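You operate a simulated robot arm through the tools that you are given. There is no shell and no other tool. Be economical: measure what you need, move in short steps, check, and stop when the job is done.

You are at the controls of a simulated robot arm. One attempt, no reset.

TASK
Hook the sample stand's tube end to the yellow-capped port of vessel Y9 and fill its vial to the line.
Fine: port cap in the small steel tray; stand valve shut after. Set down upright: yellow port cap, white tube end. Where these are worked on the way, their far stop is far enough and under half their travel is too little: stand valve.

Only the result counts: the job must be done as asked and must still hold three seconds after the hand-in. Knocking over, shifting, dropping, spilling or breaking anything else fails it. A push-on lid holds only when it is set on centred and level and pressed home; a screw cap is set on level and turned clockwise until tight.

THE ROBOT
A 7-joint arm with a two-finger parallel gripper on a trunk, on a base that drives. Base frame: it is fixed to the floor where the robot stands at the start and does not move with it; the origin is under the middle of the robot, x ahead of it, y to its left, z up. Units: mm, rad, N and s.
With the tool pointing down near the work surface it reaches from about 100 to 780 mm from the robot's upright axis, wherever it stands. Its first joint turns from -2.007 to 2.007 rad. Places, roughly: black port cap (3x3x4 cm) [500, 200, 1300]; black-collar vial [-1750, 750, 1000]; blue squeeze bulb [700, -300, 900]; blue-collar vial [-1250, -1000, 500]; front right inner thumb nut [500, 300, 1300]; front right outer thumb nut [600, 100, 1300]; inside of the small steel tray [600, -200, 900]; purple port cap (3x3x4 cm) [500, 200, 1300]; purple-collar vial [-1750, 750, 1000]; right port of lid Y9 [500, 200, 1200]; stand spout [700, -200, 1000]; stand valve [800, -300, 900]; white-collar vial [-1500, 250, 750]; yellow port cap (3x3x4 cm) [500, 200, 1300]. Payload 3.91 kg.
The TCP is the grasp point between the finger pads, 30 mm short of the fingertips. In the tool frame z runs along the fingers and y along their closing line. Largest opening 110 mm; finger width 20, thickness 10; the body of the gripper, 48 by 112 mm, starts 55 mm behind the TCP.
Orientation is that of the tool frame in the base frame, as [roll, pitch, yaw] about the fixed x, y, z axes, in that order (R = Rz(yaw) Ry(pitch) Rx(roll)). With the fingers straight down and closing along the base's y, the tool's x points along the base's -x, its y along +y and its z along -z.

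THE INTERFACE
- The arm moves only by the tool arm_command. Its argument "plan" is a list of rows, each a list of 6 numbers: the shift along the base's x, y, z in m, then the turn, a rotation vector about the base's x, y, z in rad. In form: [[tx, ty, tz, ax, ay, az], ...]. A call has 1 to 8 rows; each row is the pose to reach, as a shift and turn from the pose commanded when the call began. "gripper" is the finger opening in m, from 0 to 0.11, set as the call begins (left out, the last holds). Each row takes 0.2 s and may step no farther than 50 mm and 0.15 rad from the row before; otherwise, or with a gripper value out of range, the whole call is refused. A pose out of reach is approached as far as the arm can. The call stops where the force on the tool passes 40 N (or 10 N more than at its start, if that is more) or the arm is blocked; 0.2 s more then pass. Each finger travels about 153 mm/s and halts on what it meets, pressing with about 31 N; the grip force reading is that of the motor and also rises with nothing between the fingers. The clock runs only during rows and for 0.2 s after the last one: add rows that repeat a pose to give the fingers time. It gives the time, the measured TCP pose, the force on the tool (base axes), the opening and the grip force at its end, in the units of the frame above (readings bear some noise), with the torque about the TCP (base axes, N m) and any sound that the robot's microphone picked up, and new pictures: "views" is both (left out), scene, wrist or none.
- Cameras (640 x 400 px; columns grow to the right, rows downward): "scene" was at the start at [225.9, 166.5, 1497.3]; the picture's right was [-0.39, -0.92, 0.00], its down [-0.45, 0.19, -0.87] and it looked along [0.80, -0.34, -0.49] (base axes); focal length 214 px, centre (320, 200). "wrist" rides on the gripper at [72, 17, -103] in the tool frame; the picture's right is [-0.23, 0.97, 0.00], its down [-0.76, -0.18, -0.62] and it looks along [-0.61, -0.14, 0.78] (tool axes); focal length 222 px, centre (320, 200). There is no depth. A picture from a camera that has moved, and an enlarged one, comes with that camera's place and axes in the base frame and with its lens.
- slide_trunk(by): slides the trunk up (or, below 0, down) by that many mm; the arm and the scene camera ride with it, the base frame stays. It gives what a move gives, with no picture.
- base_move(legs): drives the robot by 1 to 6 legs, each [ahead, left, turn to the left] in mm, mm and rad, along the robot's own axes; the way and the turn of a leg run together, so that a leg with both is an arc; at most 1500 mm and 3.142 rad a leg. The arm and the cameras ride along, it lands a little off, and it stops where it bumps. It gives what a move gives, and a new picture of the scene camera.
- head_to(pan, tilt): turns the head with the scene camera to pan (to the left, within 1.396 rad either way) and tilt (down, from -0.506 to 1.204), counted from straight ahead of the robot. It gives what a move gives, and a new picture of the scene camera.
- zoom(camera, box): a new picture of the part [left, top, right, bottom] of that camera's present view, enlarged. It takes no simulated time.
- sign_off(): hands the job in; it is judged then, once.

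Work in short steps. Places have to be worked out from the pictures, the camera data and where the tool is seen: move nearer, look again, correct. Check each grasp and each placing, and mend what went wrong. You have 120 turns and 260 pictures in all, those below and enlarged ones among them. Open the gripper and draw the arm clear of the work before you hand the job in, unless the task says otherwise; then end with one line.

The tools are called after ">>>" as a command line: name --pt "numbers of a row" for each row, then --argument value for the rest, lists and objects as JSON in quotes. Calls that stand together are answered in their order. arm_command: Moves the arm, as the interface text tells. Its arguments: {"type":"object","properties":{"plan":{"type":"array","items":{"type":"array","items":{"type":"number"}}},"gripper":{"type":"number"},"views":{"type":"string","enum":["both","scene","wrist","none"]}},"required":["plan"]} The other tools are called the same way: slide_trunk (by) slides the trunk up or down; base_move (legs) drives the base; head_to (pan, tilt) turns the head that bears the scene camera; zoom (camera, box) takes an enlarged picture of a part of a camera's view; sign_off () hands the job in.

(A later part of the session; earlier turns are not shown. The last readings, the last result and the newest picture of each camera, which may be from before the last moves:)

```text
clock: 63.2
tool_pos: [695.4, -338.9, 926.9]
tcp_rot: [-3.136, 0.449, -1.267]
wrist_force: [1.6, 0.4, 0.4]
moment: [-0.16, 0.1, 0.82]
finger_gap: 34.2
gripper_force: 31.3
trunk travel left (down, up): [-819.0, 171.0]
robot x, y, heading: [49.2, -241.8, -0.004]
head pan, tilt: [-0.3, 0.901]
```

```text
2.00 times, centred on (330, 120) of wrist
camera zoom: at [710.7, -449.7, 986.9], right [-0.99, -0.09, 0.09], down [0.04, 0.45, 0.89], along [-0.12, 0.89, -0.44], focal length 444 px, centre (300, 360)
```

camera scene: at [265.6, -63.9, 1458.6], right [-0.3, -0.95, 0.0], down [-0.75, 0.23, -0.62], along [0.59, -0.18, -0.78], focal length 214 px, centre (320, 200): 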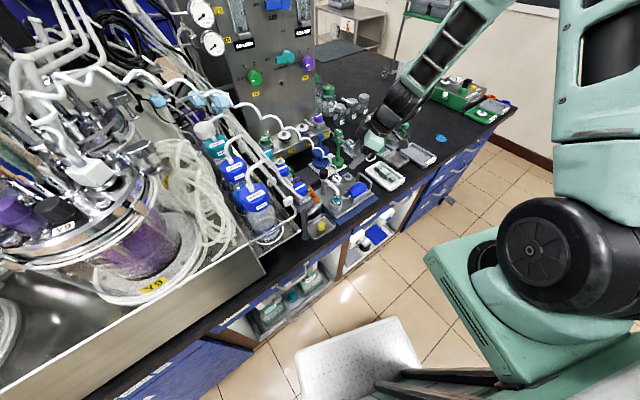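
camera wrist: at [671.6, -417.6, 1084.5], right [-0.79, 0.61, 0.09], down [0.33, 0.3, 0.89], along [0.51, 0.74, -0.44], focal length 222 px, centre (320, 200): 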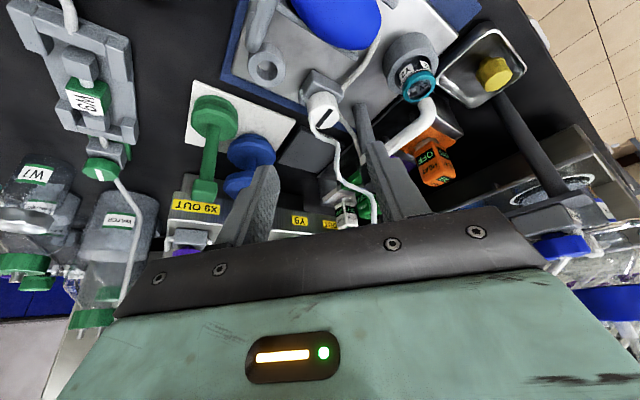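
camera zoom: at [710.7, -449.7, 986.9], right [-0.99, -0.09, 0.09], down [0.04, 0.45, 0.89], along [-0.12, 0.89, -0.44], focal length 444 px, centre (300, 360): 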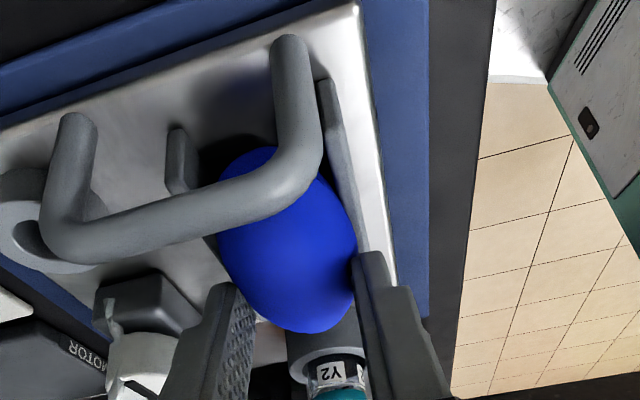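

The fingers stopped at 34 mm under full grip force. I hold briefly, and look at the vial.

>>> arm_command --pt "0 0 0 0 0 0" --pt "0 0 0 0 0 0" --pt "0 0 0 0 0 0" --gripper 0.0 --views "none"

>>> zoom --camera "scene" --box '[325, 188, 357, 212]'

```text
clock: 64.0
tool_pos: [695.3, -339.4, 926.0]
tcp_rot: [-3.134, 0.447, -1.271]
wrist_force: [1.9, 1.1, -0.2]
moment: [-0.15, 0.14, 0.82]
finger_gap: 34.2
gripper_force: 31.0
trunk travel left (down, up): [-819.0, 171.0]
robot x, y, heading: [53.9, -244.5, -0.004]
head pan, tilt: [-0.3, 0.901]
```

```text
16.00 times, centred on (341, 200) of scene
camera zoom: at [266.3, -64.3, 1458.5], right [-0.3, -0.95, 0.0], down [-0.75, 0.23, -0.62], along [0.59, -0.18, -0.78], focal length 3432 px, centre (-16, 200)
```

zoom: 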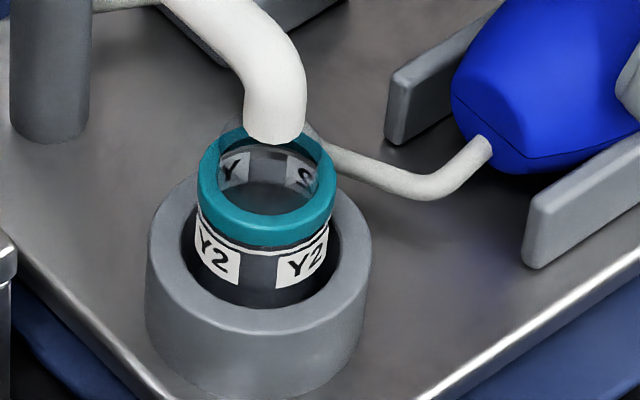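

No level change yet while squeezed. I release and look.

>>> arm_command --pt "0 0 0 0 0 0" --pt "0 0 0 0 0 0" --pt "0 0 0 0 0 0" --gripper 0.064 --views "none"

>>> zoom --camera "scene" --box '[325, 183, 365, 213]'

>>> zoom --camera "wrist" --box '[220, 20, 440, 220]'

```text
clock: 64.8
tool_pos: [693.8, -338.6, 927.1]
tcp_rot: [-3.134, 0.448, -1.272]
wrist_force: [0.5, -0.9, 0.1]
moment: [0.0, 0.02, 0.02]
finger_gap: 64.0
gripper_force: 0.1
trunk travel left (down, up): [-819.0, 171.0]
robot x, y, heading: [51.4, -243.8, -0.002]
head pan, tilt: [-0.3, 0.901]
```

```text
13.33 times, centred on (345, 198) of scene
camera zoom: at [266.2, -64.3, 1458.5], right [-0.3, -0.95, 0.0], down [-0.75, 0.23, -0.62], along [0.59, -0.18, -0.78], focal length 2860 px, centre (-13, 227)
```

zoom: 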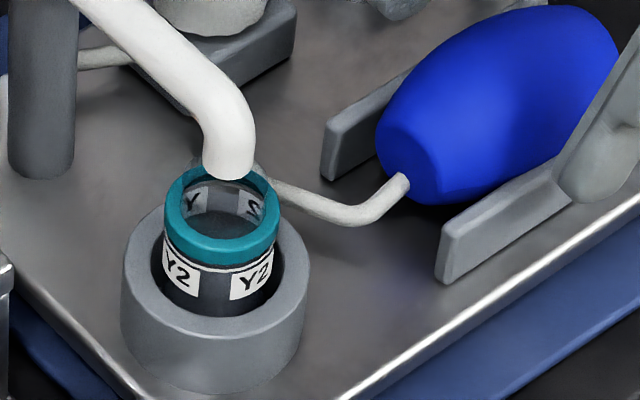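

```text
2.00 times, centred on (330, 120) of wrist
camera zoom: at [710.4, -449.9, 987.0], right [-0.99, -0.09, 0.09], down [0.04, 0.45, 0.89], along [-0.12, 0.89, -0.44], focal length 444 px, centre (300, 360)
```

zoom: 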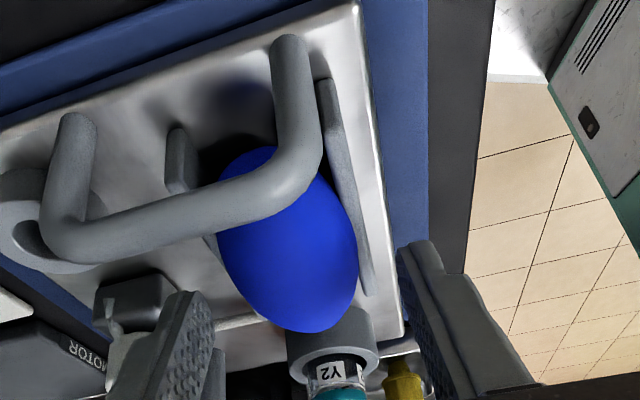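

>>> zoom --camera "scene" --box '[332, 193, 348, 205]'

```text
16.00 times, centred on (340, 199) of scene
camera zoom: at [266.2, -64.3, 1458.5], right [-0.3, -0.95, 0.0], down [-0.75, 0.23, -0.62], along [0.59, -0.18, -0.78], focal length 3432 px, centre (0, 216)
```

zoom: 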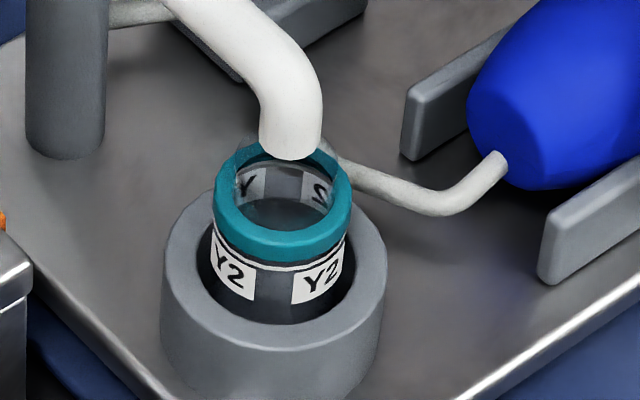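

No purple in the vial. I measure the bulb's stiffness by closing in stages to see where contact begins.

>>> arm_command --pt "0 0 0 0 0 0" --pt "0 0 0 0 0 0" --gripper 0.046 --views "none"

>>> arm_command --pt "0 0 0 0 0 0" --pt "0 0 0 0 0 0" --gripper 0.04 --views "none"

>>> arm_command --pt "0 0 0 0 0 0" --pt "0 0 0 0 0 0" --gripper 0.036 --views "none"

>>> zoom --camera "wrist" --box '[260, 60, 420, 200]'

>>> zoom --camera "scene" --box '[340, 160, 384, 195]'

```text
clock: 65.4
tool_pos: [694.6, -339.8, 927.1]
tcp_rot: [-3.135, 0.448, -1.27]
wrist_force: [0.1, -0.3, -0.6]
moment: [-0.01, -0.02, 0.03]
finger_gap: 45.8
gripper_force: 0.1
trunk travel left (down, up): [-819.0, 171.0]
robot x, y, heading: [50.3, -242.0, 0.0]
head pan, tilt: [-0.3, 0.901]
```

```text
clock: 66.0
tool_pos: [694.3, -338.9, 925.9]
tcp_rot: [-3.135, 0.447, -1.271]
wrist_force: [0.5, 0.3, -0.1]
moment: [0.03, 0.0, 0.0]
finger_gap: 40.3
gripper_force: 0.0
trunk travel left (down, up): [-819.0, 171.0]
robot x, y, heading: [51.8, -241.9, 0.0]
head pan, tilt: [-0.3, 0.901]
```

```text
clock: 66.6
tool_pos: [696.1, -339.7, 927.2]
tcp_rot: [-3.134, 0.448, -1.272]
wrist_force: [-0.5, -0.6, 0.2]
moment: [-0.01, 0.01, 0.02]
finger_gap: 36.1
gripper_force: 0.0
trunk travel left (down, up): [-819.0, 171.0]
robot x, y, heading: [53.9, -243.4, -0.003]
head pan, tilt: [-0.3, 0.901]
```

```text
2.86 times, centred on (340, 130) of wrist
camera zoom: at [710.5, -449.8, 987.0], right [-0.99, -0.09, 0.09], down [0.04, 0.45, 0.89], along [-0.12, 0.89, -0.44], focal length 635 px, centre (263, 400)
```

zoom: 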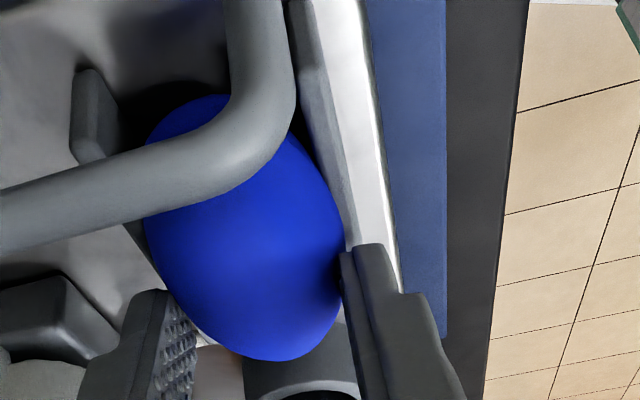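

```text
11.43 times, centred on (362, 178) of scene
camera zoom: at [266.2, -64.3, 1458.5], right [-0.3, -0.95, 0.0], down [-0.75, 0.23, -0.62], along [0.59, -0.18, -0.78], focal length 2451 px, centre (-160, 457)
```

zoom: 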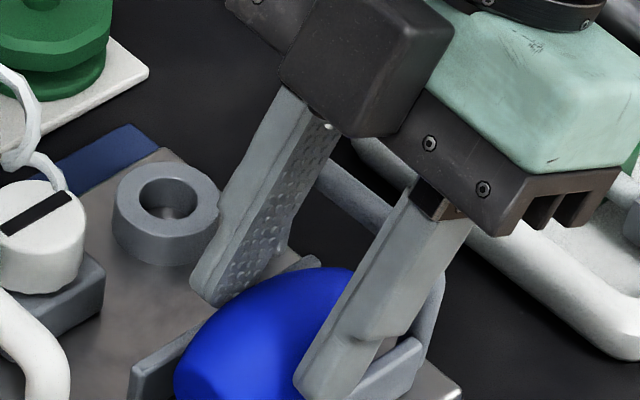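

At 36 mm there is no contact, so the pads are only over the bulb's upper curve — not deep enough. I open and lower in small steps, watching force.

>>> arm_command --pt "0 0 0 0 0 0" --pt "0 0 0 0 0 0" --pt "-0.0005 0.0015 -0.004 0 0 0" --gripper 0.06 --views "none"

>>> arm_command --pt "-0.0005 0.0015 -0.004 0 0 0" --views "none"

>>> zoom --camera "wrist" --box '[240, 40, 420, 200]'

>>> zoom --camera "scene" --box '[335, 165, 379, 200]'

```text
clock: 67.4
tool_pos: [694.0, -338.8, 924.2]
tcp_rot: [-3.134, 0.449, -1.27]
wrist_force: [0.4, -0.6, -0.3]
moment: [-0.01, 0.01, 0.0]
finger_gap: 59.9
gripper_force: 0.1
trunk travel left (down, up): [-819.0, 171.0]
robot x, y, heading: [54.3, -245.3, -0.003]
head pan, tilt: [-0.3, 0.901]
```

```text
clock: 67.8
tool_pos: [694.6, -336.8, 917.5]
tcp_rot: [-3.134, 0.449, -1.274]
wrist_force: [-0.5, 0.2, -0.6]
moment: [0.02, -0.03, 0.02]
finger_gap: 59.9
gripper_force: 0.0
trunk travel left (down, up): [-819.0, 171.0]
robot x, y, heading: [49.1, -243.8, -0.003]
head pan, tilt: [-0.3, 0.901]
```

```text
2.50 times, centred on (330, 120) of wrist
camera zoom: at [709.7, -447.4, 979.1], right [-0.99, -0.09, 0.09], down [0.04, 0.45, 0.89], along [-0.12, 0.89, -0.44], focal length 555 px, centre (295, 400)
```

zoom: 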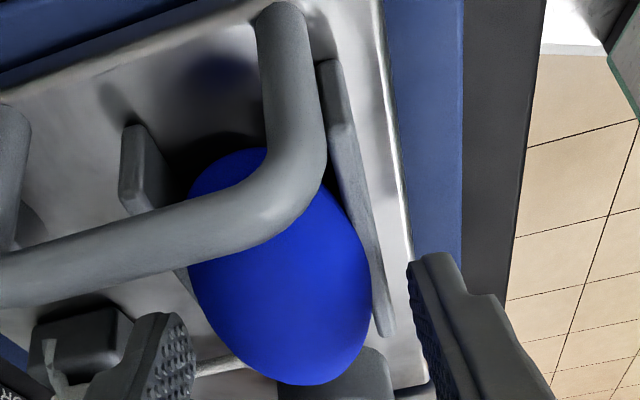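

```text
11.43 times, centred on (357, 182) of scene
camera zoom: at [266.2, -64.3, 1458.5], right [-0.3, -0.95, 0.0], down [-0.75, 0.23, -0.62], along [0.59, -0.18, -0.78], focal length 2451 px, centre (-103, 400)
```

zoom: 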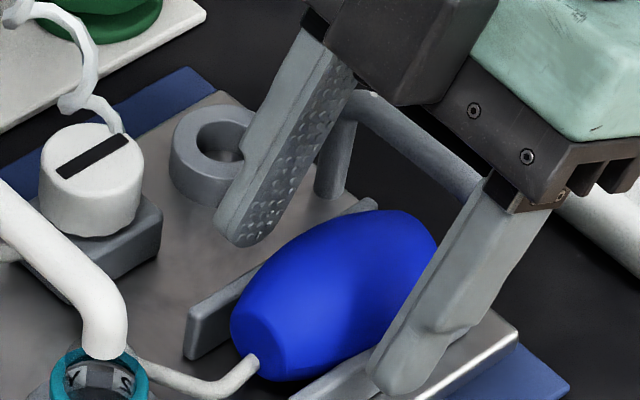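

Geometry: bulb centre (694,-336,~889), plate tops ~893, so only the part above 893 can be pinched. A more upright hand gives flatter contact: I rise, cut the tilt to 0.15, and come back to tip height ~895.

>>> arm_command --pt "0 0 0.03 0 0 0" --pt "0 -0.002 0.04 -0.143 -0.043 0" --pt "0.001 -0.003 0.04 -0.285 -0.087 0" --pt "0.001 -0.003 0.02 -0.285 -0.087 0" --pt "0.001 -0.003 0.0085 -0.285 -0.087 0" --gripper 0.06 --views "none"

>>> zoom --camera "scene" --box '[335, 165, 379, 200]'

>>> zoom --camera "wrist" --box '[240, 40, 420, 200]'

```text
clock: 69.0
tool_pos: [694.8, -340.3, 928.1]
tcp_rot: [-3.137, 0.15, -1.27]
wrist_force: [-1.0, 0.1, 1.3]
moment: [0.01, -0.03, 0.01]
finger_gap: 59.7
gripper_force: 0.1
trunk travel left (down, up): [-819.0, 171.0]
robot x, y, heading: [52.6, -244.4, -0.003]
head pan, tilt: [-0.3, 0.901]
```

```text
11.43 times, centred on (357, 182) of scene
camera zoom: at [266.0, -64.2, 1458.6], right [-0.3, -0.95, 0.0], down [-0.75, 0.23, -0.62], along [0.59, -0.18, -0.78], focal length 2451 px, centre (-103, 400)
```

zoom: 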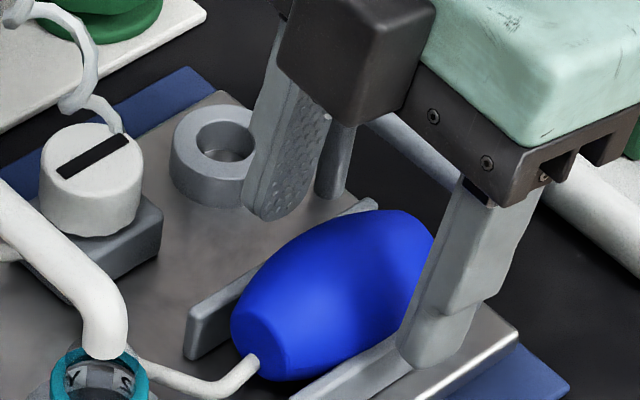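

```text
2.50 times, centred on (330, 120) of wrist
camera zoom: at [703.7, -428.9, 1017.3], right [-1.0, -0.07, 0.03], down [-0.03, 0.68, 0.73], along [-0.07, 0.73, -0.68], focal length 555 px, centre (295, 400)
```

zoom: 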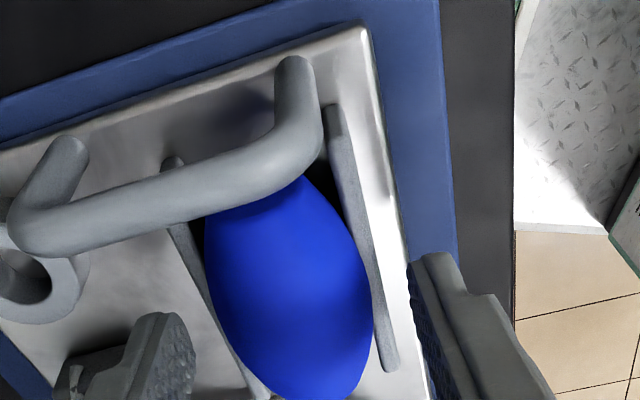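

Good straddle. I close in stages to measure contact again.

>>> arm_command --pt "0 0 0 0 0 0" --pt "0 0 0 0 0 0" --gripper 0.038 --views "none"

>>> arm_command --pt "0 0 0 0 0 0" --pt "0 0 0 0 0 0" --pt "0 0 0 0 0 0" --gripper 0.0 --views "none"

>>> zoom --camera "wrist" --box '[240, 40, 420, 200]'

>>> zoom --camera "scene" --box '[325, 170, 375, 210]'

```text
clock: 69.6
tool_pos: [695.7, -340.5, 927.9]
tcp_rot: [-3.137, 0.149, -1.269]
wrist_force: [0.6, -0.2, -1.0]
moment: [0.0, 0.0, 0.02]
finger_gap: 37.8
gripper_force: 0.1
trunk travel left (down, up): [-819.0, 171.0]
robot x, y, heading: [52.3, -247.2, -0.001]
head pan, tilt: [-0.3, 0.901]
```

```text
clock: 70.4
tool_pos: [695.9, -339.7, 927.7]
tcp_rot: [-3.136, 0.15, -1.27]
wrist_force: [4.2, -0.6, -0.6]
moment: [-0.09, 0.18, 0.61]
finger_gap: 33.9
gripper_force: 31.1
trunk travel left (down, up): [-819.0, 171.0]
robot x, y, heading: [48.2, -244.8, 0.0]
head pan, tilt: [-0.3, 0.901]
```

```text
2.50 times, centred on (330, 120) of wrist
camera zoom: at [704.2, -428.9, 1017.3], right [-1.0, -0.07, 0.03], down [-0.03, 0.68, 0.73], along [-0.07, 0.73, -0.68], focal length 555 px, centre (295, 400)
```

zoom: 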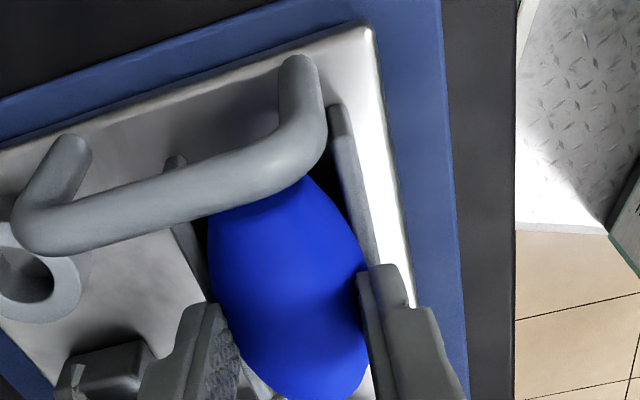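

```text
10.00 times, centred on (350, 190) of scene
camera zoom: at [266.4, -64.3, 1458.5], right [-0.3, -0.95, 0.0], down [-0.75, 0.23, -0.62], along [0.59, -0.18, -0.78], focal length 2145 px, centre (20, 300)
```

zoom: 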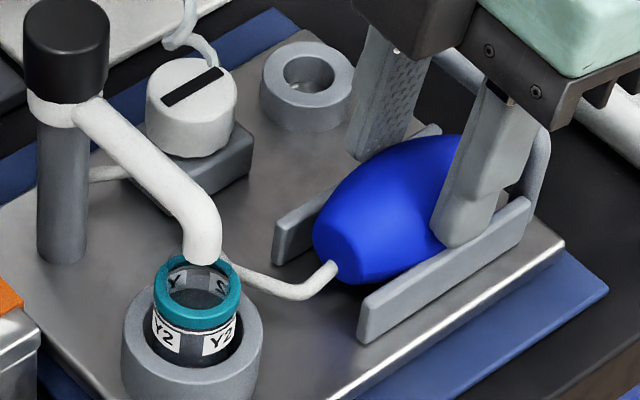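

>>> zoom --camera "scene" --box '[325, 188, 357, 212]'

>>> arm_command --pt "0 0 0 0 0 0" --pt "0 0 0 0 0 0" --pt "0 0 0 0 0 0" --pt "0 0 0 0 0 0" --pt "0 0 0 0 0 0" --gripper 0.05 --views "none"

>>> zoom --camera "scene" --box '[325, 188, 357, 212]'

```text
16.00 times, centred on (341, 200) of scene
camera zoom: at [266.4, -64.3, 1458.5], right [-0.3, -0.95, 0.0], down [-0.75, 0.23, -0.62], along [0.59, -0.18, -0.78], focal length 3432 px, centre (-16, 200)
```

zoom: 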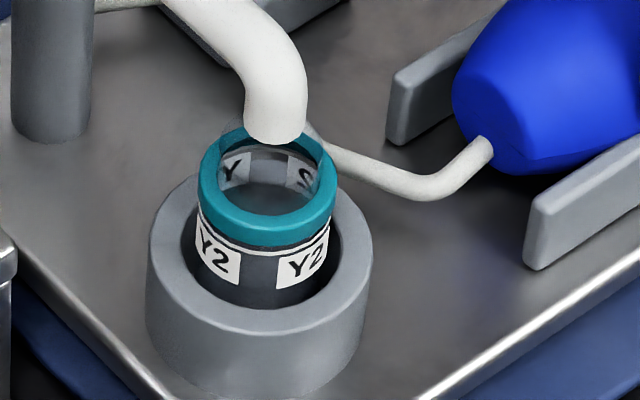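

```text
clock: 71.6
tool_pos: [696.2, -340.8, 927.1]
tcp_rot: [-3.137, 0.151, -1.273]
wrist_force: [-0.6, -0.7, 0.4]
moment: [-0.02, 0.03, 0.0]
finger_gap: 50.2
gripper_force: 0.0
trunk travel left (down, up): [-819.0, 171.0]
robot x, y, heading: [51.1, -246.6, -0.003]
head pan, tilt: [-0.3, 0.901]
```

```text
16.00 times, centred on (341, 200) of scene
camera zoom: at [266.2, -64.3, 1458.5], right [-0.3, -0.95, 0.0], down [-0.75, 0.23, -0.62], along [0.59, -0.18, -0.78], focal length 3432 px, centre (-16, 200)
```

zoom: 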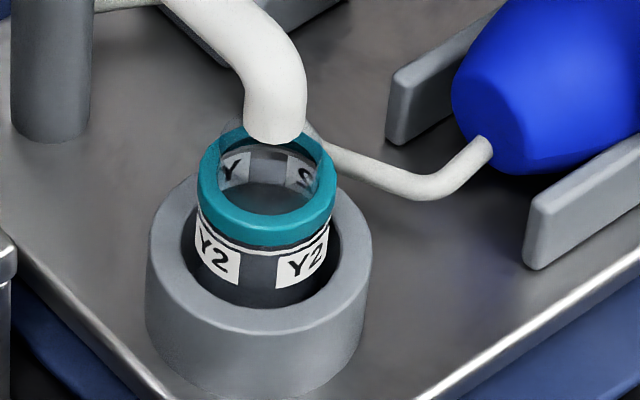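

>>> zoom --camera "wrist" --box '[300, 160, 400, 240]'

>>> zoom --camera "scene" --box '[30, 130, 190, 290]'

```text
5.00 times, centred on (350, 200) of wrist
camera zoom: at [703.8, -429.0, 1017.3], right [-1.0, -0.07, 0.03], down [-0.03, 0.68, 0.73], along [-0.07, 0.73, -0.68], focal length 1111 px, centre (170, 200)
```

zoom: 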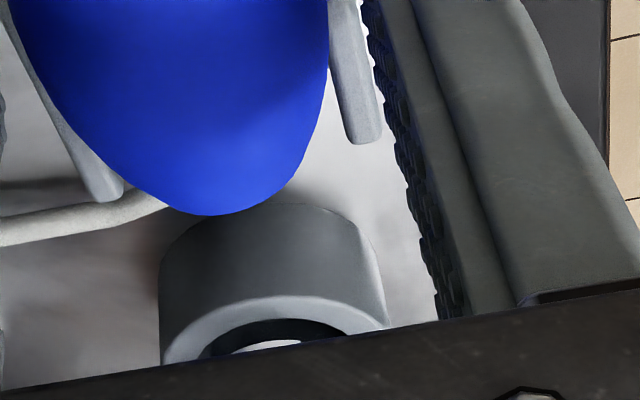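

```text
2.50 times, centred on (110, 210) of scene
camera zoom: at [266.2, -64.3, 1458.5], right [-0.3, -0.95, 0.0], down [-0.75, 0.23, -0.62], along [0.59, -0.18, -0.78], focal length 536 px, centre (845, 175)
```

zoom: 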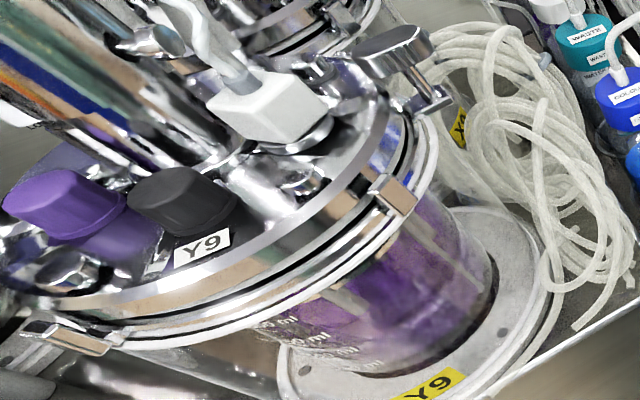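

Tube end still fine. I compare the bulb's shape unsqueezed and squeezed at high zoom to see how it yields.

>>> zoom --camera "scene" --box '[343, 175, 375, 199]'

>>> arm_command --pt "0 0 0 0 0 0" --pt "0 0 0 0 0 0" --pt "0 0 0 0 0 0" --gripper 0.0 --views "none"

>>> zoom --camera "scene" --box '[343, 175, 375, 199]'

```text
16.00 times, centred on (359, 187) of scene
camera zoom: at [266.2, -64.3, 1458.5], right [-0.3, -0.95, 0.0], down [-0.75, 0.23, -0.62], along [0.59, -0.18, -0.78], focal length 3432 px, centre (-304, 408)
```

zoom: 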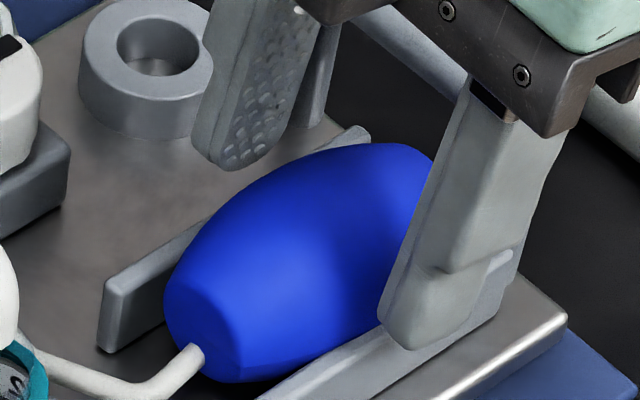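

```text
clock: 72.4
tool_pos: [695.9, -339.6, 927.3]
tcp_rot: [-3.135, 0.149, -1.27]
wrist_force: [1.8, -1.1, -0.1]
moment: [-0.15, 0.17, 0.83]
finger_gap: 33.9
gripper_force: 31.1
trunk travel left (down, up): [-819.0, 171.0]
robot x, y, heading: [51.9, -240.8, -0.003]
head pan, tilt: [-0.3, 0.901]
```

```text
16.00 times, centred on (359, 187) of scene
camera zoom: at [266.3, -64.3, 1458.5], right [-0.3, -0.95, 0.0], down [-0.75, 0.23, -0.62], along [0.59, -0.18, -0.78], focal length 3432 px, centre (-304, 408)
```

zoom: 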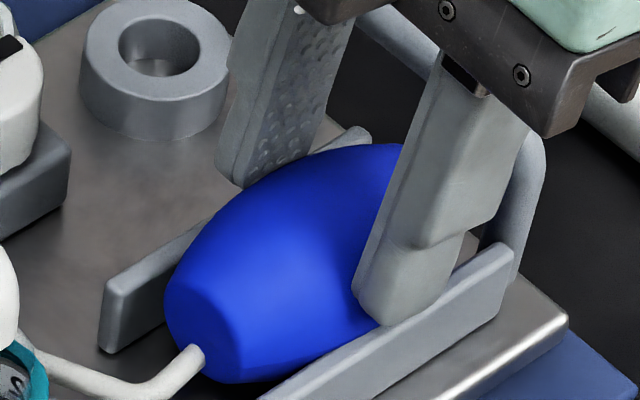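

The bulb looks unchanged and the vial interior is hard to judge from here. I release, rise, and look into the vial with the wrist camera.

>>> arm_command --pt "0 0 0 0 0 0" --pt "0 0 0 0 0 0" --pt "0 0 0.045 0 0 0" --pt "-0.008 0.012 0.08 0 0 0" --pt "-0.015 0.029 0.1 0 0 0" --gripper 0.07 --views "none"

>>> zoom --camera "wrist" --box '[260, 110, 380, 200]'

>>> zoom --camera "wrist" --box '[305, 150, 345, 180]'

```text
clock: 73.6
tool_pos: [679.5, -311.9, 1028.2]
tcp_rot: [-3.137, 0.15, -1.273]
wrist_force: [0.9, 1.0, -0.2]
moment: [0.04, 0.0, 0.0]
finger_gap: 70.1
gripper_force: 0.1
trunk travel left (down, up): [-819.0, 171.0]
robot x, y, heading: [50.3, -245.9, -0.005]
head pan, tilt: [-0.3, 0.901]
```

```text
4.44 times, centred on (320, 155) of wrist
camera zoom: at [688.1, -400.1, 1117.8], right [-1.0, -0.07, 0.03], down [-0.03, 0.68, 0.73], along [-0.07, 0.73, -0.68], focal length 987 px, centre (320, 400)
```

zoom: 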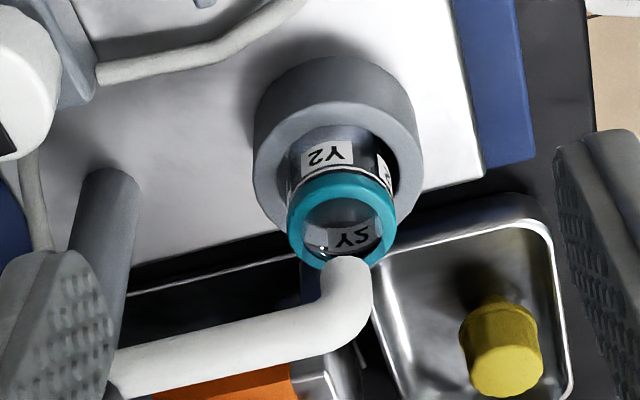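

```text
13.33 times, centred on (325, 165) of wrist
camera zoom: at [688.1, -400.1, 1117.8], right [-1.0, -0.07, 0.03], down [-0.03, 0.68, 0.73], along [-0.07, 0.73, -0.68], focal length 2962 px, centre (253, 667)
```

zoom: 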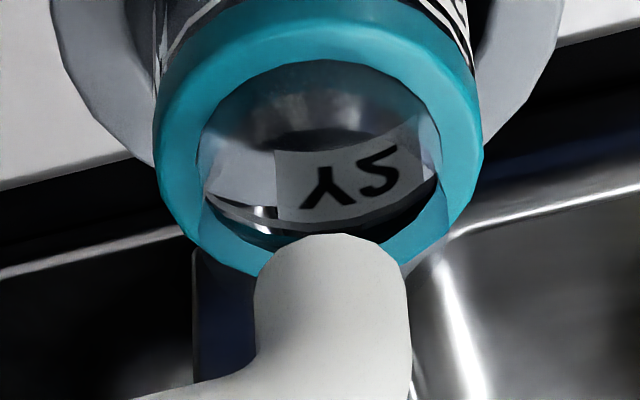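

The vial is clearly empty. The pinch met a rigid stop at 34 mm, so I test whether the bulb yields to a push from above: close the fingers and press on its top.

>>> arm_command --pt "0.008 -0.014 -0.03 0 0 0" --pt "0.016 -0.028 -0.065 0 0 0" --pt "0.016 -0.028 -0.078 0 0 0" --gripper 0.0 --views "none"

>>> arm_command --pt "0 0 -0.003 0 0 0" --pt "0 0 -0.006 0 0 0" --pt "0 0 -0.009 0 0 0" --views "none"

>>> zoom --camera "scene" --box '[335, 170, 379, 205]'

```text
clock: 74.4
tool_pos: [696.0, -339.3, 949.3]
tcp_rot: [-3.136, 0.151, -1.273]
wrist_force: [0.9, -0.1, -0.2]
moment: [0.03, -0.01, -0.04]
finger_gap: 0.2
gripper_force: 31.0
trunk travel left (down, up): [-819.0, 171.0]
robot x, y, heading: [53.7, -245.3, -0.005]
head pan, tilt: [-0.3, 0.901]
```

```text
clock: 75.2
tool_pos: [696.5, -339.4, 941.0]
tcp_rot: [-3.139, 0.15, -1.273]
wrist_force: [-0.9, -1.4, 1.8]
moment: [-0.01, 0.03, 0.02]
finger_gap: 0.0
gripper_force: 31.4
trunk travel left (down, up): [-819.0, 171.0]
robot x, y, heading: [50.8, -243.9, -0.004]
head pan, tilt: [-0.3, 0.901]
```

```text
11.43 times, centred on (357, 188) of scene
camera zoom: at [266.0, -64.3, 1458.6], right [-0.3, -0.95, 0.0], down [-0.75, 0.23, -0.62], along [0.59, -0.18, -0.78], focal length 2451 px, centre (-103, 343)
```

zoom: 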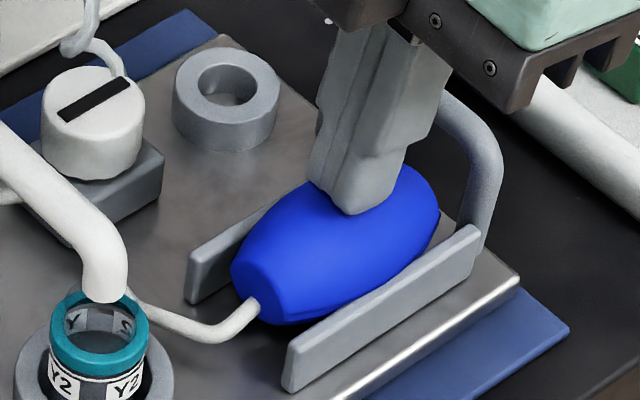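

The bulb visibly changes shape under the tips with little force. I keep pressing down in steps.

>>> arm_command --pt "0 0 -0.003 0 0 0" --pt "0 0 -0.006 0 0 0" --pt "0 0 -0.009 0 0 0" --pt "0 0 -0.012 0 0 0" --views "none"

>>> zoom --camera "scene" --box '[335, 170, 379, 205]'

```text
clock: 76.2
tool_pos: [696.0, -338.8, 928.8]
tcp_rot: [-3.134, 0.15, -1.271]
wrist_force: [-2.5, 1.4, 12.6]
moment: [-0.06, 0.01, 0.01]
finger_gap: 0.1
gripper_force: 30.9
trunk travel left (down, up): [-819.0, 171.0]
robot x, y, heading: [53.0, -243.2, 0.003]
head pan, tilt: [-0.3, 0.901]
```

```text
11.43 times, centred on (357, 188) of scene
camera zoom: at [265.6, -64.2, 1458.8], right [-0.3, -0.95, 0.0], down [-0.75, 0.23, -0.62], along [0.59, -0.18, -0.78], focal length 2451 px, centre (-103, 343)
```

zoom: 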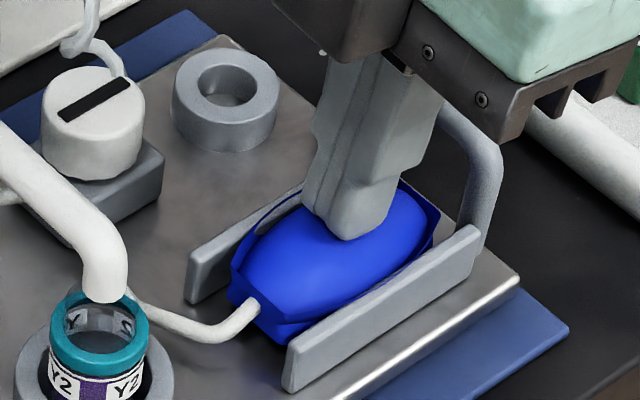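

The bulb works by pressing down — and the vial is turning purple. I check the level.

>>> zoom --camera "scene" --box '[325, 188, 357, 212]'

```text
16.00 times, centred on (341, 200) of scene
camera zoom: at [265.6, -64.2, 1458.8], right [-0.3, -0.95, 0.0], down [-0.75, 0.23, -0.62], along [0.59, -0.18, -0.78], focal length 3432 px, centre (-16, 200)
```

zoom: 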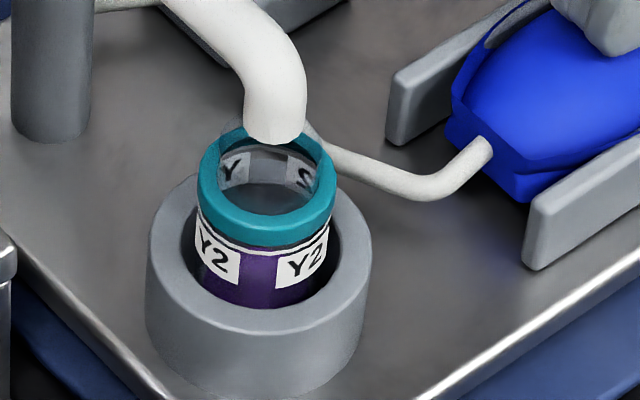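

The level stands right at the white line. I lift off at once.

>>> arm_command --pt "0 0 0.045 0 0 0" --views "none"

>>> zoom --camera "scene" --box '[325, 188, 357, 212]'

```text
clock: 76.6
tool_pos: [697.6, -339.0, 973.2]
tcp_rot: [-3.138, 0.151, -1.273]
wrist_force: [-0.2, 0.2, -0.1]
moment: [0.0, 0.03, 0.0]
finger_gap: 0.3
gripper_force: 31.1
trunk travel left (down, up): [-819.0, 171.0]
robot x, y, heading: [49.6, -244.0, 0.002]
head pan, tilt: [-0.3, 0.901]
```

```text
16.00 times, centred on (341, 200) of scene
camera zoom: at [266.7, -64.3, 1458.2], right [-0.3, -0.95, 0.0], down [-0.75, 0.23, -0.62], along [0.59, -0.18, -0.78], focal length 3432 px, centre (-16, 200)
```

zoom: 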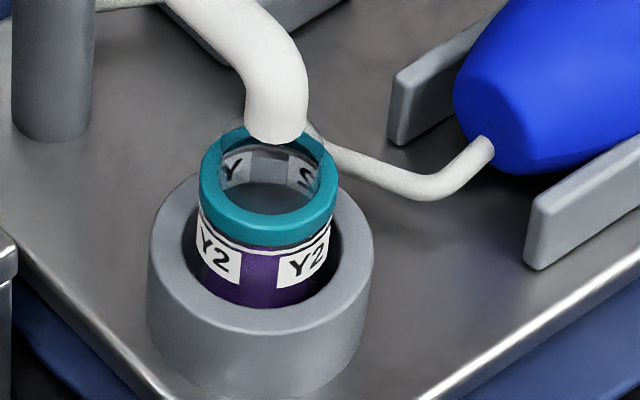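

The level held. I verify it from above with the wrist camera.

>>> arm_command --pt "-0.009 0.014 0.03 0 0 0" --pt "-0.017 0.027 0.055 0 0 0" --gripper 0.07 --views "none"

>>> zoom --camera "wrist" --box '[305, 140, 345, 170]'

>>> zoom --camera "wrist" --box '[300, 125, 350, 162]'

```text
clock: 77.2
tool_pos: [679.8, -312.9, 1027.8]
tcp_rot: [-3.135, 0.15, -1.27]
wrist_force: [1.0, 0.1, -0.3]
moment: [0.01, 0.01, 0.02]
finger_gap: 69.9
gripper_force: 0.1
trunk travel left (down, up): [-819.0, 171.0]
robot x, y, heading: [50.7, -247.2, -0.003]
head pan, tilt: [-0.3, 0.901]
```

```text
13.33 times, centred on (325, 155) of wrist
camera zoom: at [688.1, -401.3, 1118.5], right [-1.0, -0.07, 0.03], down [-0.03, 0.68, 0.73], along [-0.07, 0.73, -0.68], focal length 2962 px, centre (253, 800)
```

zoom: 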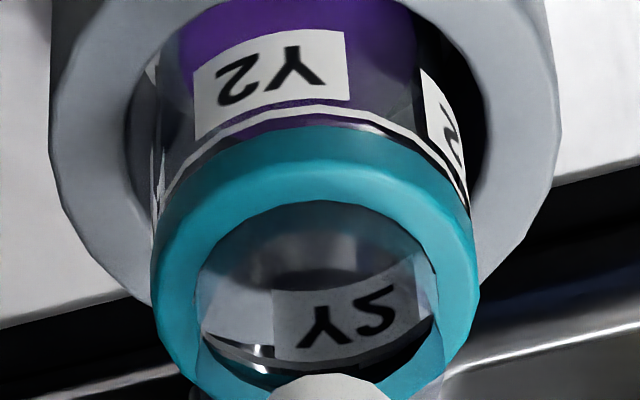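

```text
10.81 times, centred on (325, 144) of wrist
camera zoom: at [688.1, -401.3, 1118.5], right [-1.0, -0.07, 0.03], down [-0.03, 0.68, 0.73], along [-0.07, 0.73, -0.68], focal length 2401 px, centre (266, 811)
```

zoom: 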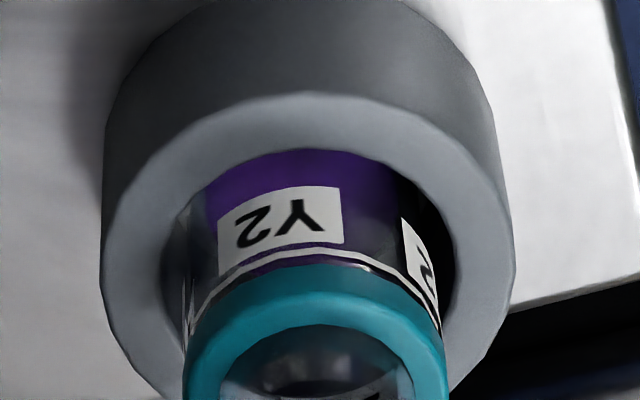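

>>> zoom --camera "wrist" --box '[308, 134, 340, 158]'

>>> zoom --camera "scene" --box '[328, 192, 344, 204]'

```text
16.00 times, centred on (324, 146) of wrist
camera zoom: at [688.1, -401.3, 1118.5], right [-1.0, -0.07, 0.03], down [-0.03, 0.68, 0.73], along [-0.07, 0.73, -0.68], focal length 3554 px, centre (256, 1064)
```

zoom: 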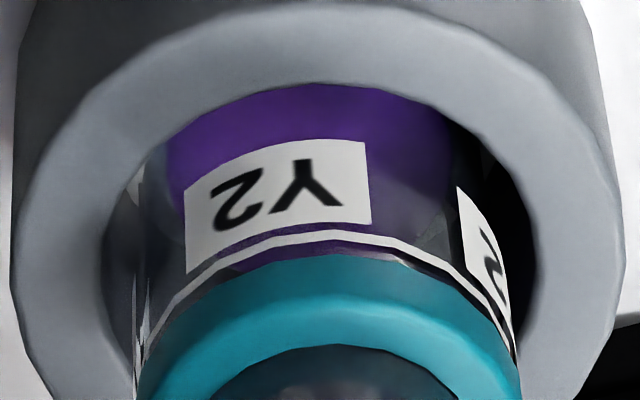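

```text
16.00 times, centred on (336, 198) of scene
camera zoom: at [266.6, -64.6, 1458.4], right [-0.3, -0.95, 0.0], down [-0.75, 0.23, -0.62], along [0.59, -0.18, -0.78], focal length 3432 px, centre (64, 232)
```

zoom: 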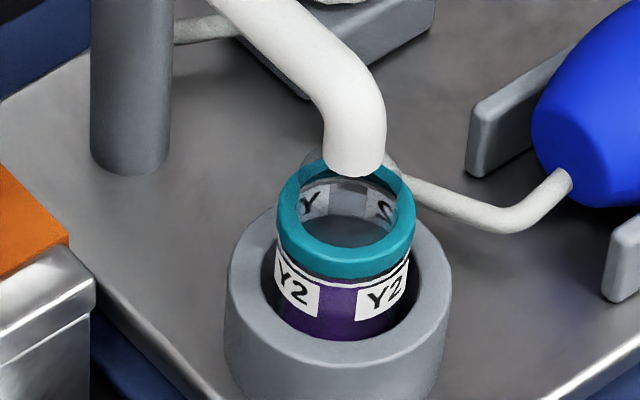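

Seen from above, the purple reaches about the white line; parallax makes this uncertain, so I take a low-angle view: tilt to 0.61 and look along the vial.

>>> arm_command --pt "0.001 -0.012 -0.01 0.11 0.033 0" --pt "0.002 -0.024 -0.03 0.22 0.067 0" --pt "0.003 -0.036 -0.05 0.33 0.1 0" --pt "0.003 -0.047 -0.07 0.44 0.133 0" --gripper 0.1 --views "wrist"

>>> zoom --camera "wrist" --box '[300, 110, 380, 170]'

```text
clock: 78.2
tool_pos: [682.2, -359.1, 958.6]
tcp_rot: [-3.134, 0.611, -1.267]
wrist_force: [0.4, 0.7, -0.4]
moment: [-0.04, 0.01, -0.03]
finger_gap: 100.1
gripper_force: 0.1
trunk travel left (down, up): [-819.0, 171.0]
robot x, y, heading: [50.7, -241.6, -0.002]
head pan, tilt: [-0.3, 0.901]
camera wrist: at [700.5, -477.8, 1000.0], right [-0.99, -0.11, 0.12], down [0.09, 0.3, 0.95], along [-0.14, 0.95, -0.29], focal length 222 px, centre (320, 200)
```

wrist: 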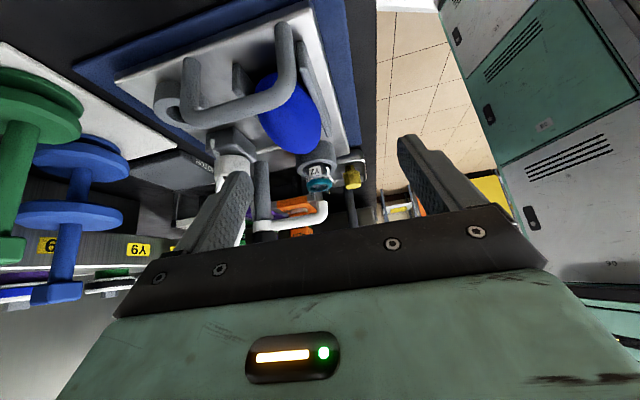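

```text
6.67 times, centred on (340, 140) of wrist
camera zoom: at [700.5, -477.8, 1000.0], right [-0.99, -0.11, 0.12], down [0.09, 0.3, 0.95], along [-0.14, 0.95, -0.29], focal length 1481 px, centre (187, 600)
```

zoom: 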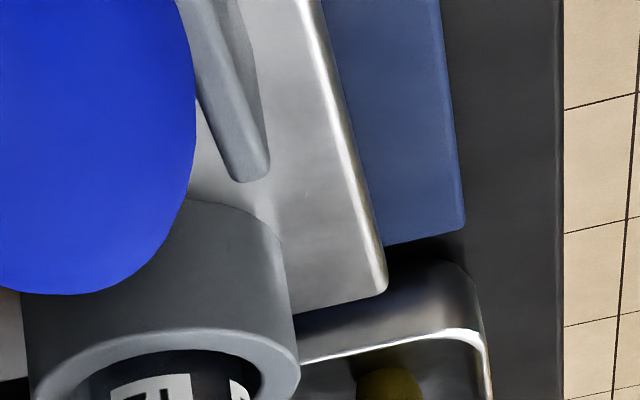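

>>> zoom --camera "wrist" --box '[302, 162, 338, 189]'

```text
14.81 times, centred on (320, 176) of wrist
camera zoom: at [700.5, -477.8, 1000.0], right [-0.99, -0.11, 0.12], down [0.09, 0.3, 0.95], along [-0.14, 0.95, -0.29], focal length 3291 px, centre (320, 563)
```

zoom: 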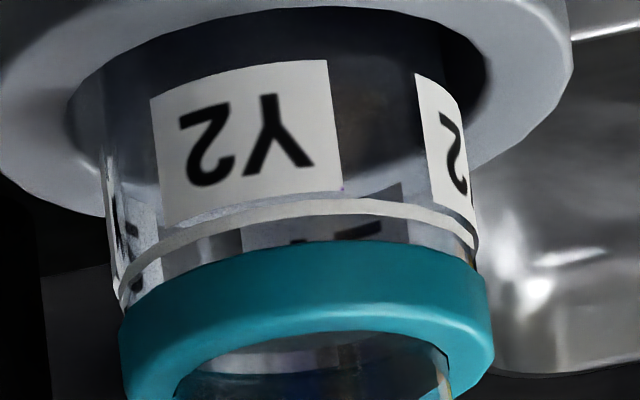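

No purple above the holder in this view. I check the scene view again.

>>> zoom --camera "scene" --box '[325, 188, 357, 212]'

```text
16.00 times, centred on (341, 200) of scene
camera zoom: at [265.9, -63.6, 1458.6], right [-0.3, -0.96, 0.0], down [-0.75, 0.23, -0.62], along [0.59, -0.18, -0.78], focal length 3432 px, centre (-16, 200)
```

zoom: 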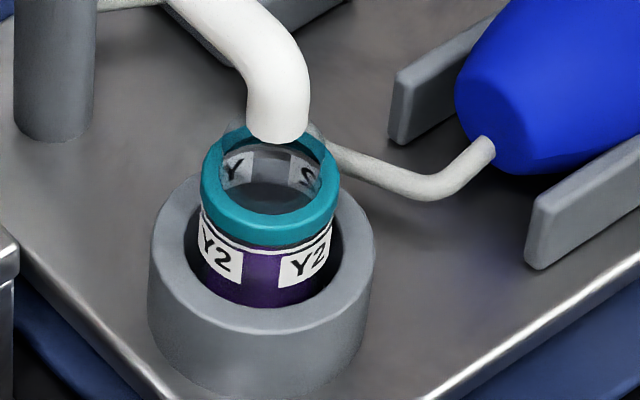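

The steep view shows the liquid through the glass, so the true level is still well below the line: one stroke gave only part. I return above the bulb for another stroke.

>>> arm_command --pt "0.003 0.005 0.02 -0.11 -0.033 0" --pt "0.006 0.01 0.02 -0.22 -0.067 0" --pt "0.01 0.015 0.01 -0.33 -0.1 0" --pt "0.0135 0.02 -0.005 -0.44 -0.133 0" --pt "0.0135 0.02 -0.01 -0.44 -0.133 0" --gripper 0.0 --views "none"

>>> arm_command --pt "0 0 -0.005 0 0 0" --pt "0 0 -0.01 0 0 0" --pt "0 0 -0.014 0 0 0" --pt "0 0 -0.018 0 0 0" --views "none"

>>> zoom --camera "scene" --box '[325, 185, 357, 209]'

```text
clock: 79.4
tool_pos: [696.6, -339.2, 948.4]
tcp_rot: [-3.136, 0.15, -1.273]
wrist_force: [-0.4, -0.2, -0.2]
moment: [0.04, -0.01, -0.01]
finger_gap: 0.1
gripper_force: 30.7
trunk travel left (down, up): [-819.0, 171.0]
robot x, y, heading: [53.2, -245.9, 0.002]
head pan, tilt: [-0.3, 0.901]
```

```text
clock: 80.4
tool_pos: [696.7, -339.4, 931.3]
tcp_rot: [-3.136, 0.15, -1.27]
wrist_force: [0.8, 0.3, 6.1]
moment: [0.01, -0.02, 0.03]
finger_gap: 0.1
gripper_force: 30.8
trunk travel left (down, up): [-819.0, 171.0]
robot x, y, heading: [56.6, -244.0, -0.004]
head pan, tilt: [-0.3, 0.901]
```

```text
16.00 times, centred on (341, 197) of scene
camera zoom: at [265.9, -64.3, 1458.6], right [-0.3, -0.95, 0.0], down [-0.75, 0.23, -0.62], along [0.59, -0.18, -0.78], focal length 3432 px, centre (-16, 248)
```

zoom: 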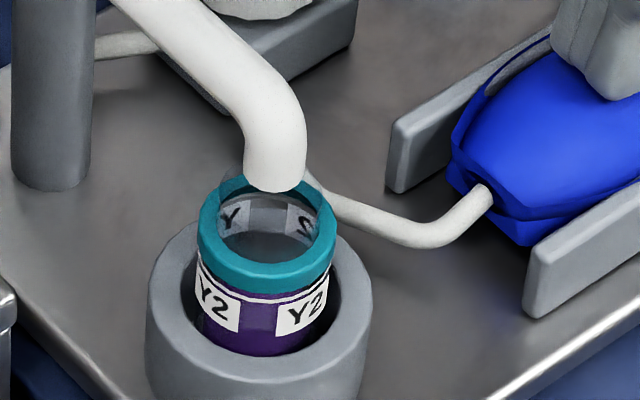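

>>> arm_command --pt "0 0 -0.002 0 0 0" --pt "0 0 -0.004 0 0 0" --views "none"

>>> zoom --camera "scene" --box '[325, 185, 357, 209]'

>>> arm_command --pt "0 0 0.02 0 0 0" --views "none"

>>> zoom --camera "scene" --box '[325, 185, 357, 209]'

```text
clock: 81.0
tool_pos: [696.5, -338.6, 927.9]
tcp_rot: [-3.135, 0.15, -1.272]
wrist_force: [-2.7, 1.1, 24.5]
moment: [-0.07, 0.08, 0.05]
finger_gap: 0.2
gripper_force: 31.2
trunk travel left (down, up): [-819.0, 171.0]
robot x, y, heading: [51.8, -242.8, -0.003]
head pan, tilt: [-0.3, 0.901]
```

```text
16.00 times, centred on (341, 197) of scene
camera zoom: at [265.1, -64.1, 1459.1], right [-0.3, -0.95, 0.0], down [-0.75, 0.23, -0.62], along [0.59, -0.18, -0.78], focal length 3432 px, centre (-16, 248)
```

zoom: 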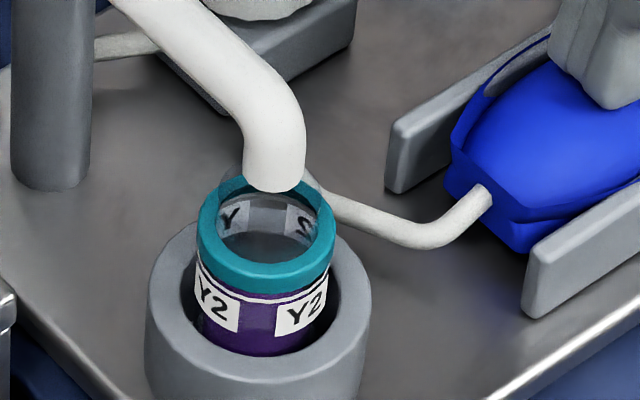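

```text
clock: 81.4
tool_pos: [696.0, -339.6, 945.1]
tcp_rot: [-3.138, 0.151, -1.273]
wrist_force: [0.2, 0.0, -0.3]
moment: [0.0, 0.03, -0.01]
finger_gap: 0.0
gripper_force: 31.1
trunk travel left (down, up): [-819.0, 171.0]
robot x, y, heading: [53.4, -240.2, 0.004]
head pan, tilt: [-0.3, 0.901]
```

```text
16.00 times, centred on (341, 197) of scene
camera zoom: at [266.6, -64.3, 1458.1], right [-0.3, -0.95, 0.0], down [-0.75, 0.23, -0.62], along [0.59, -0.18, -0.78], focal length 3432 px, centre (-16, 248)
```

zoom: 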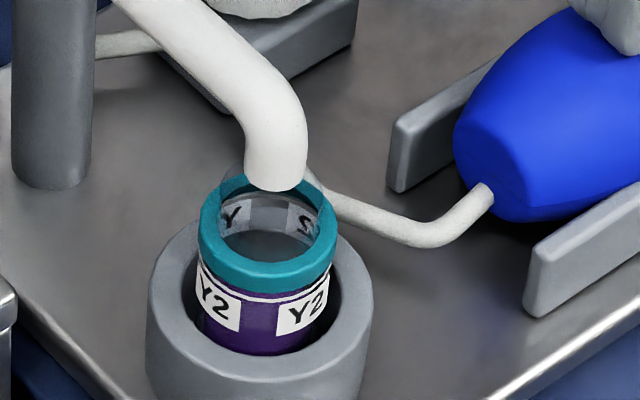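

The level rises a little per stroke. I do another stroke and check.

>>> arm_command --pt "0 0 -0.006 0 0 0" --pt "0 0 -0.012 0 0 0" --pt "0 0 -0.018 0 0 0" --pt "0 0 -0.019 0 0 0" --pt "0 0 0.0 0 0 0" --views "none"

>>> zoom --camera "scene" --box '[325, 185, 357, 209]'

>>> zoom --camera "wrist" --box '[260, 130, 420, 240]'

```text
clock: 82.6
tool_pos: [695.6, -339.8, 945.9]
tcp_rot: [-3.137, 0.151, -1.271]
wrist_force: [0.0, -0.1, 0.1]
moment: [-0.01, 0.04, 0.0]
finger_gap: 0.2
gripper_force: 31.0
trunk travel left (down, up): [-819.0, 171.0]
robot x, y, heading: [56.0, -239.6, -0.003]
head pan, tilt: [-0.3, 0.901]
```

```text
16.00 times, centred on (341, 197) of scene
camera zoom: at [266.4, -64.3, 1458.2], right [-0.3, -0.95, 0.0], down [-0.75, 0.23, -0.62], along [0.59, -0.18, -0.78], focal length 3432 px, centre (-16, 248)
```

zoom: 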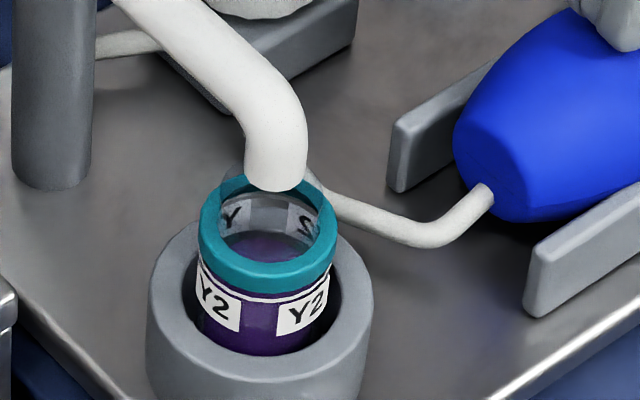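

```text
3.64 times, centred on (340, 185) of wrist
camera zoom: at [705.1, -427.8, 1035.6], right [-1.0, -0.07, 0.03], down [-0.03, 0.68, 0.73], along [-0.07, 0.73, -0.68], focal length 808 px, centre (247, 254)
```

zoom: 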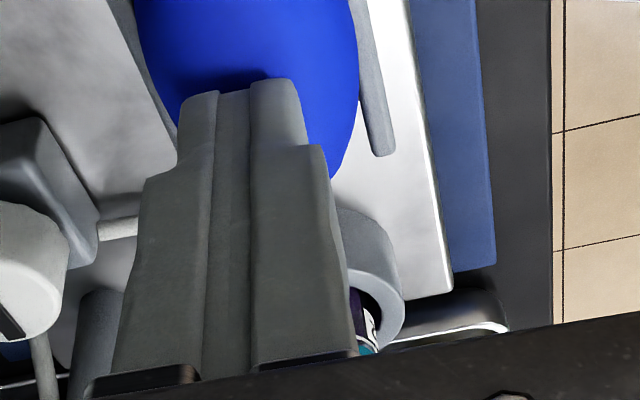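

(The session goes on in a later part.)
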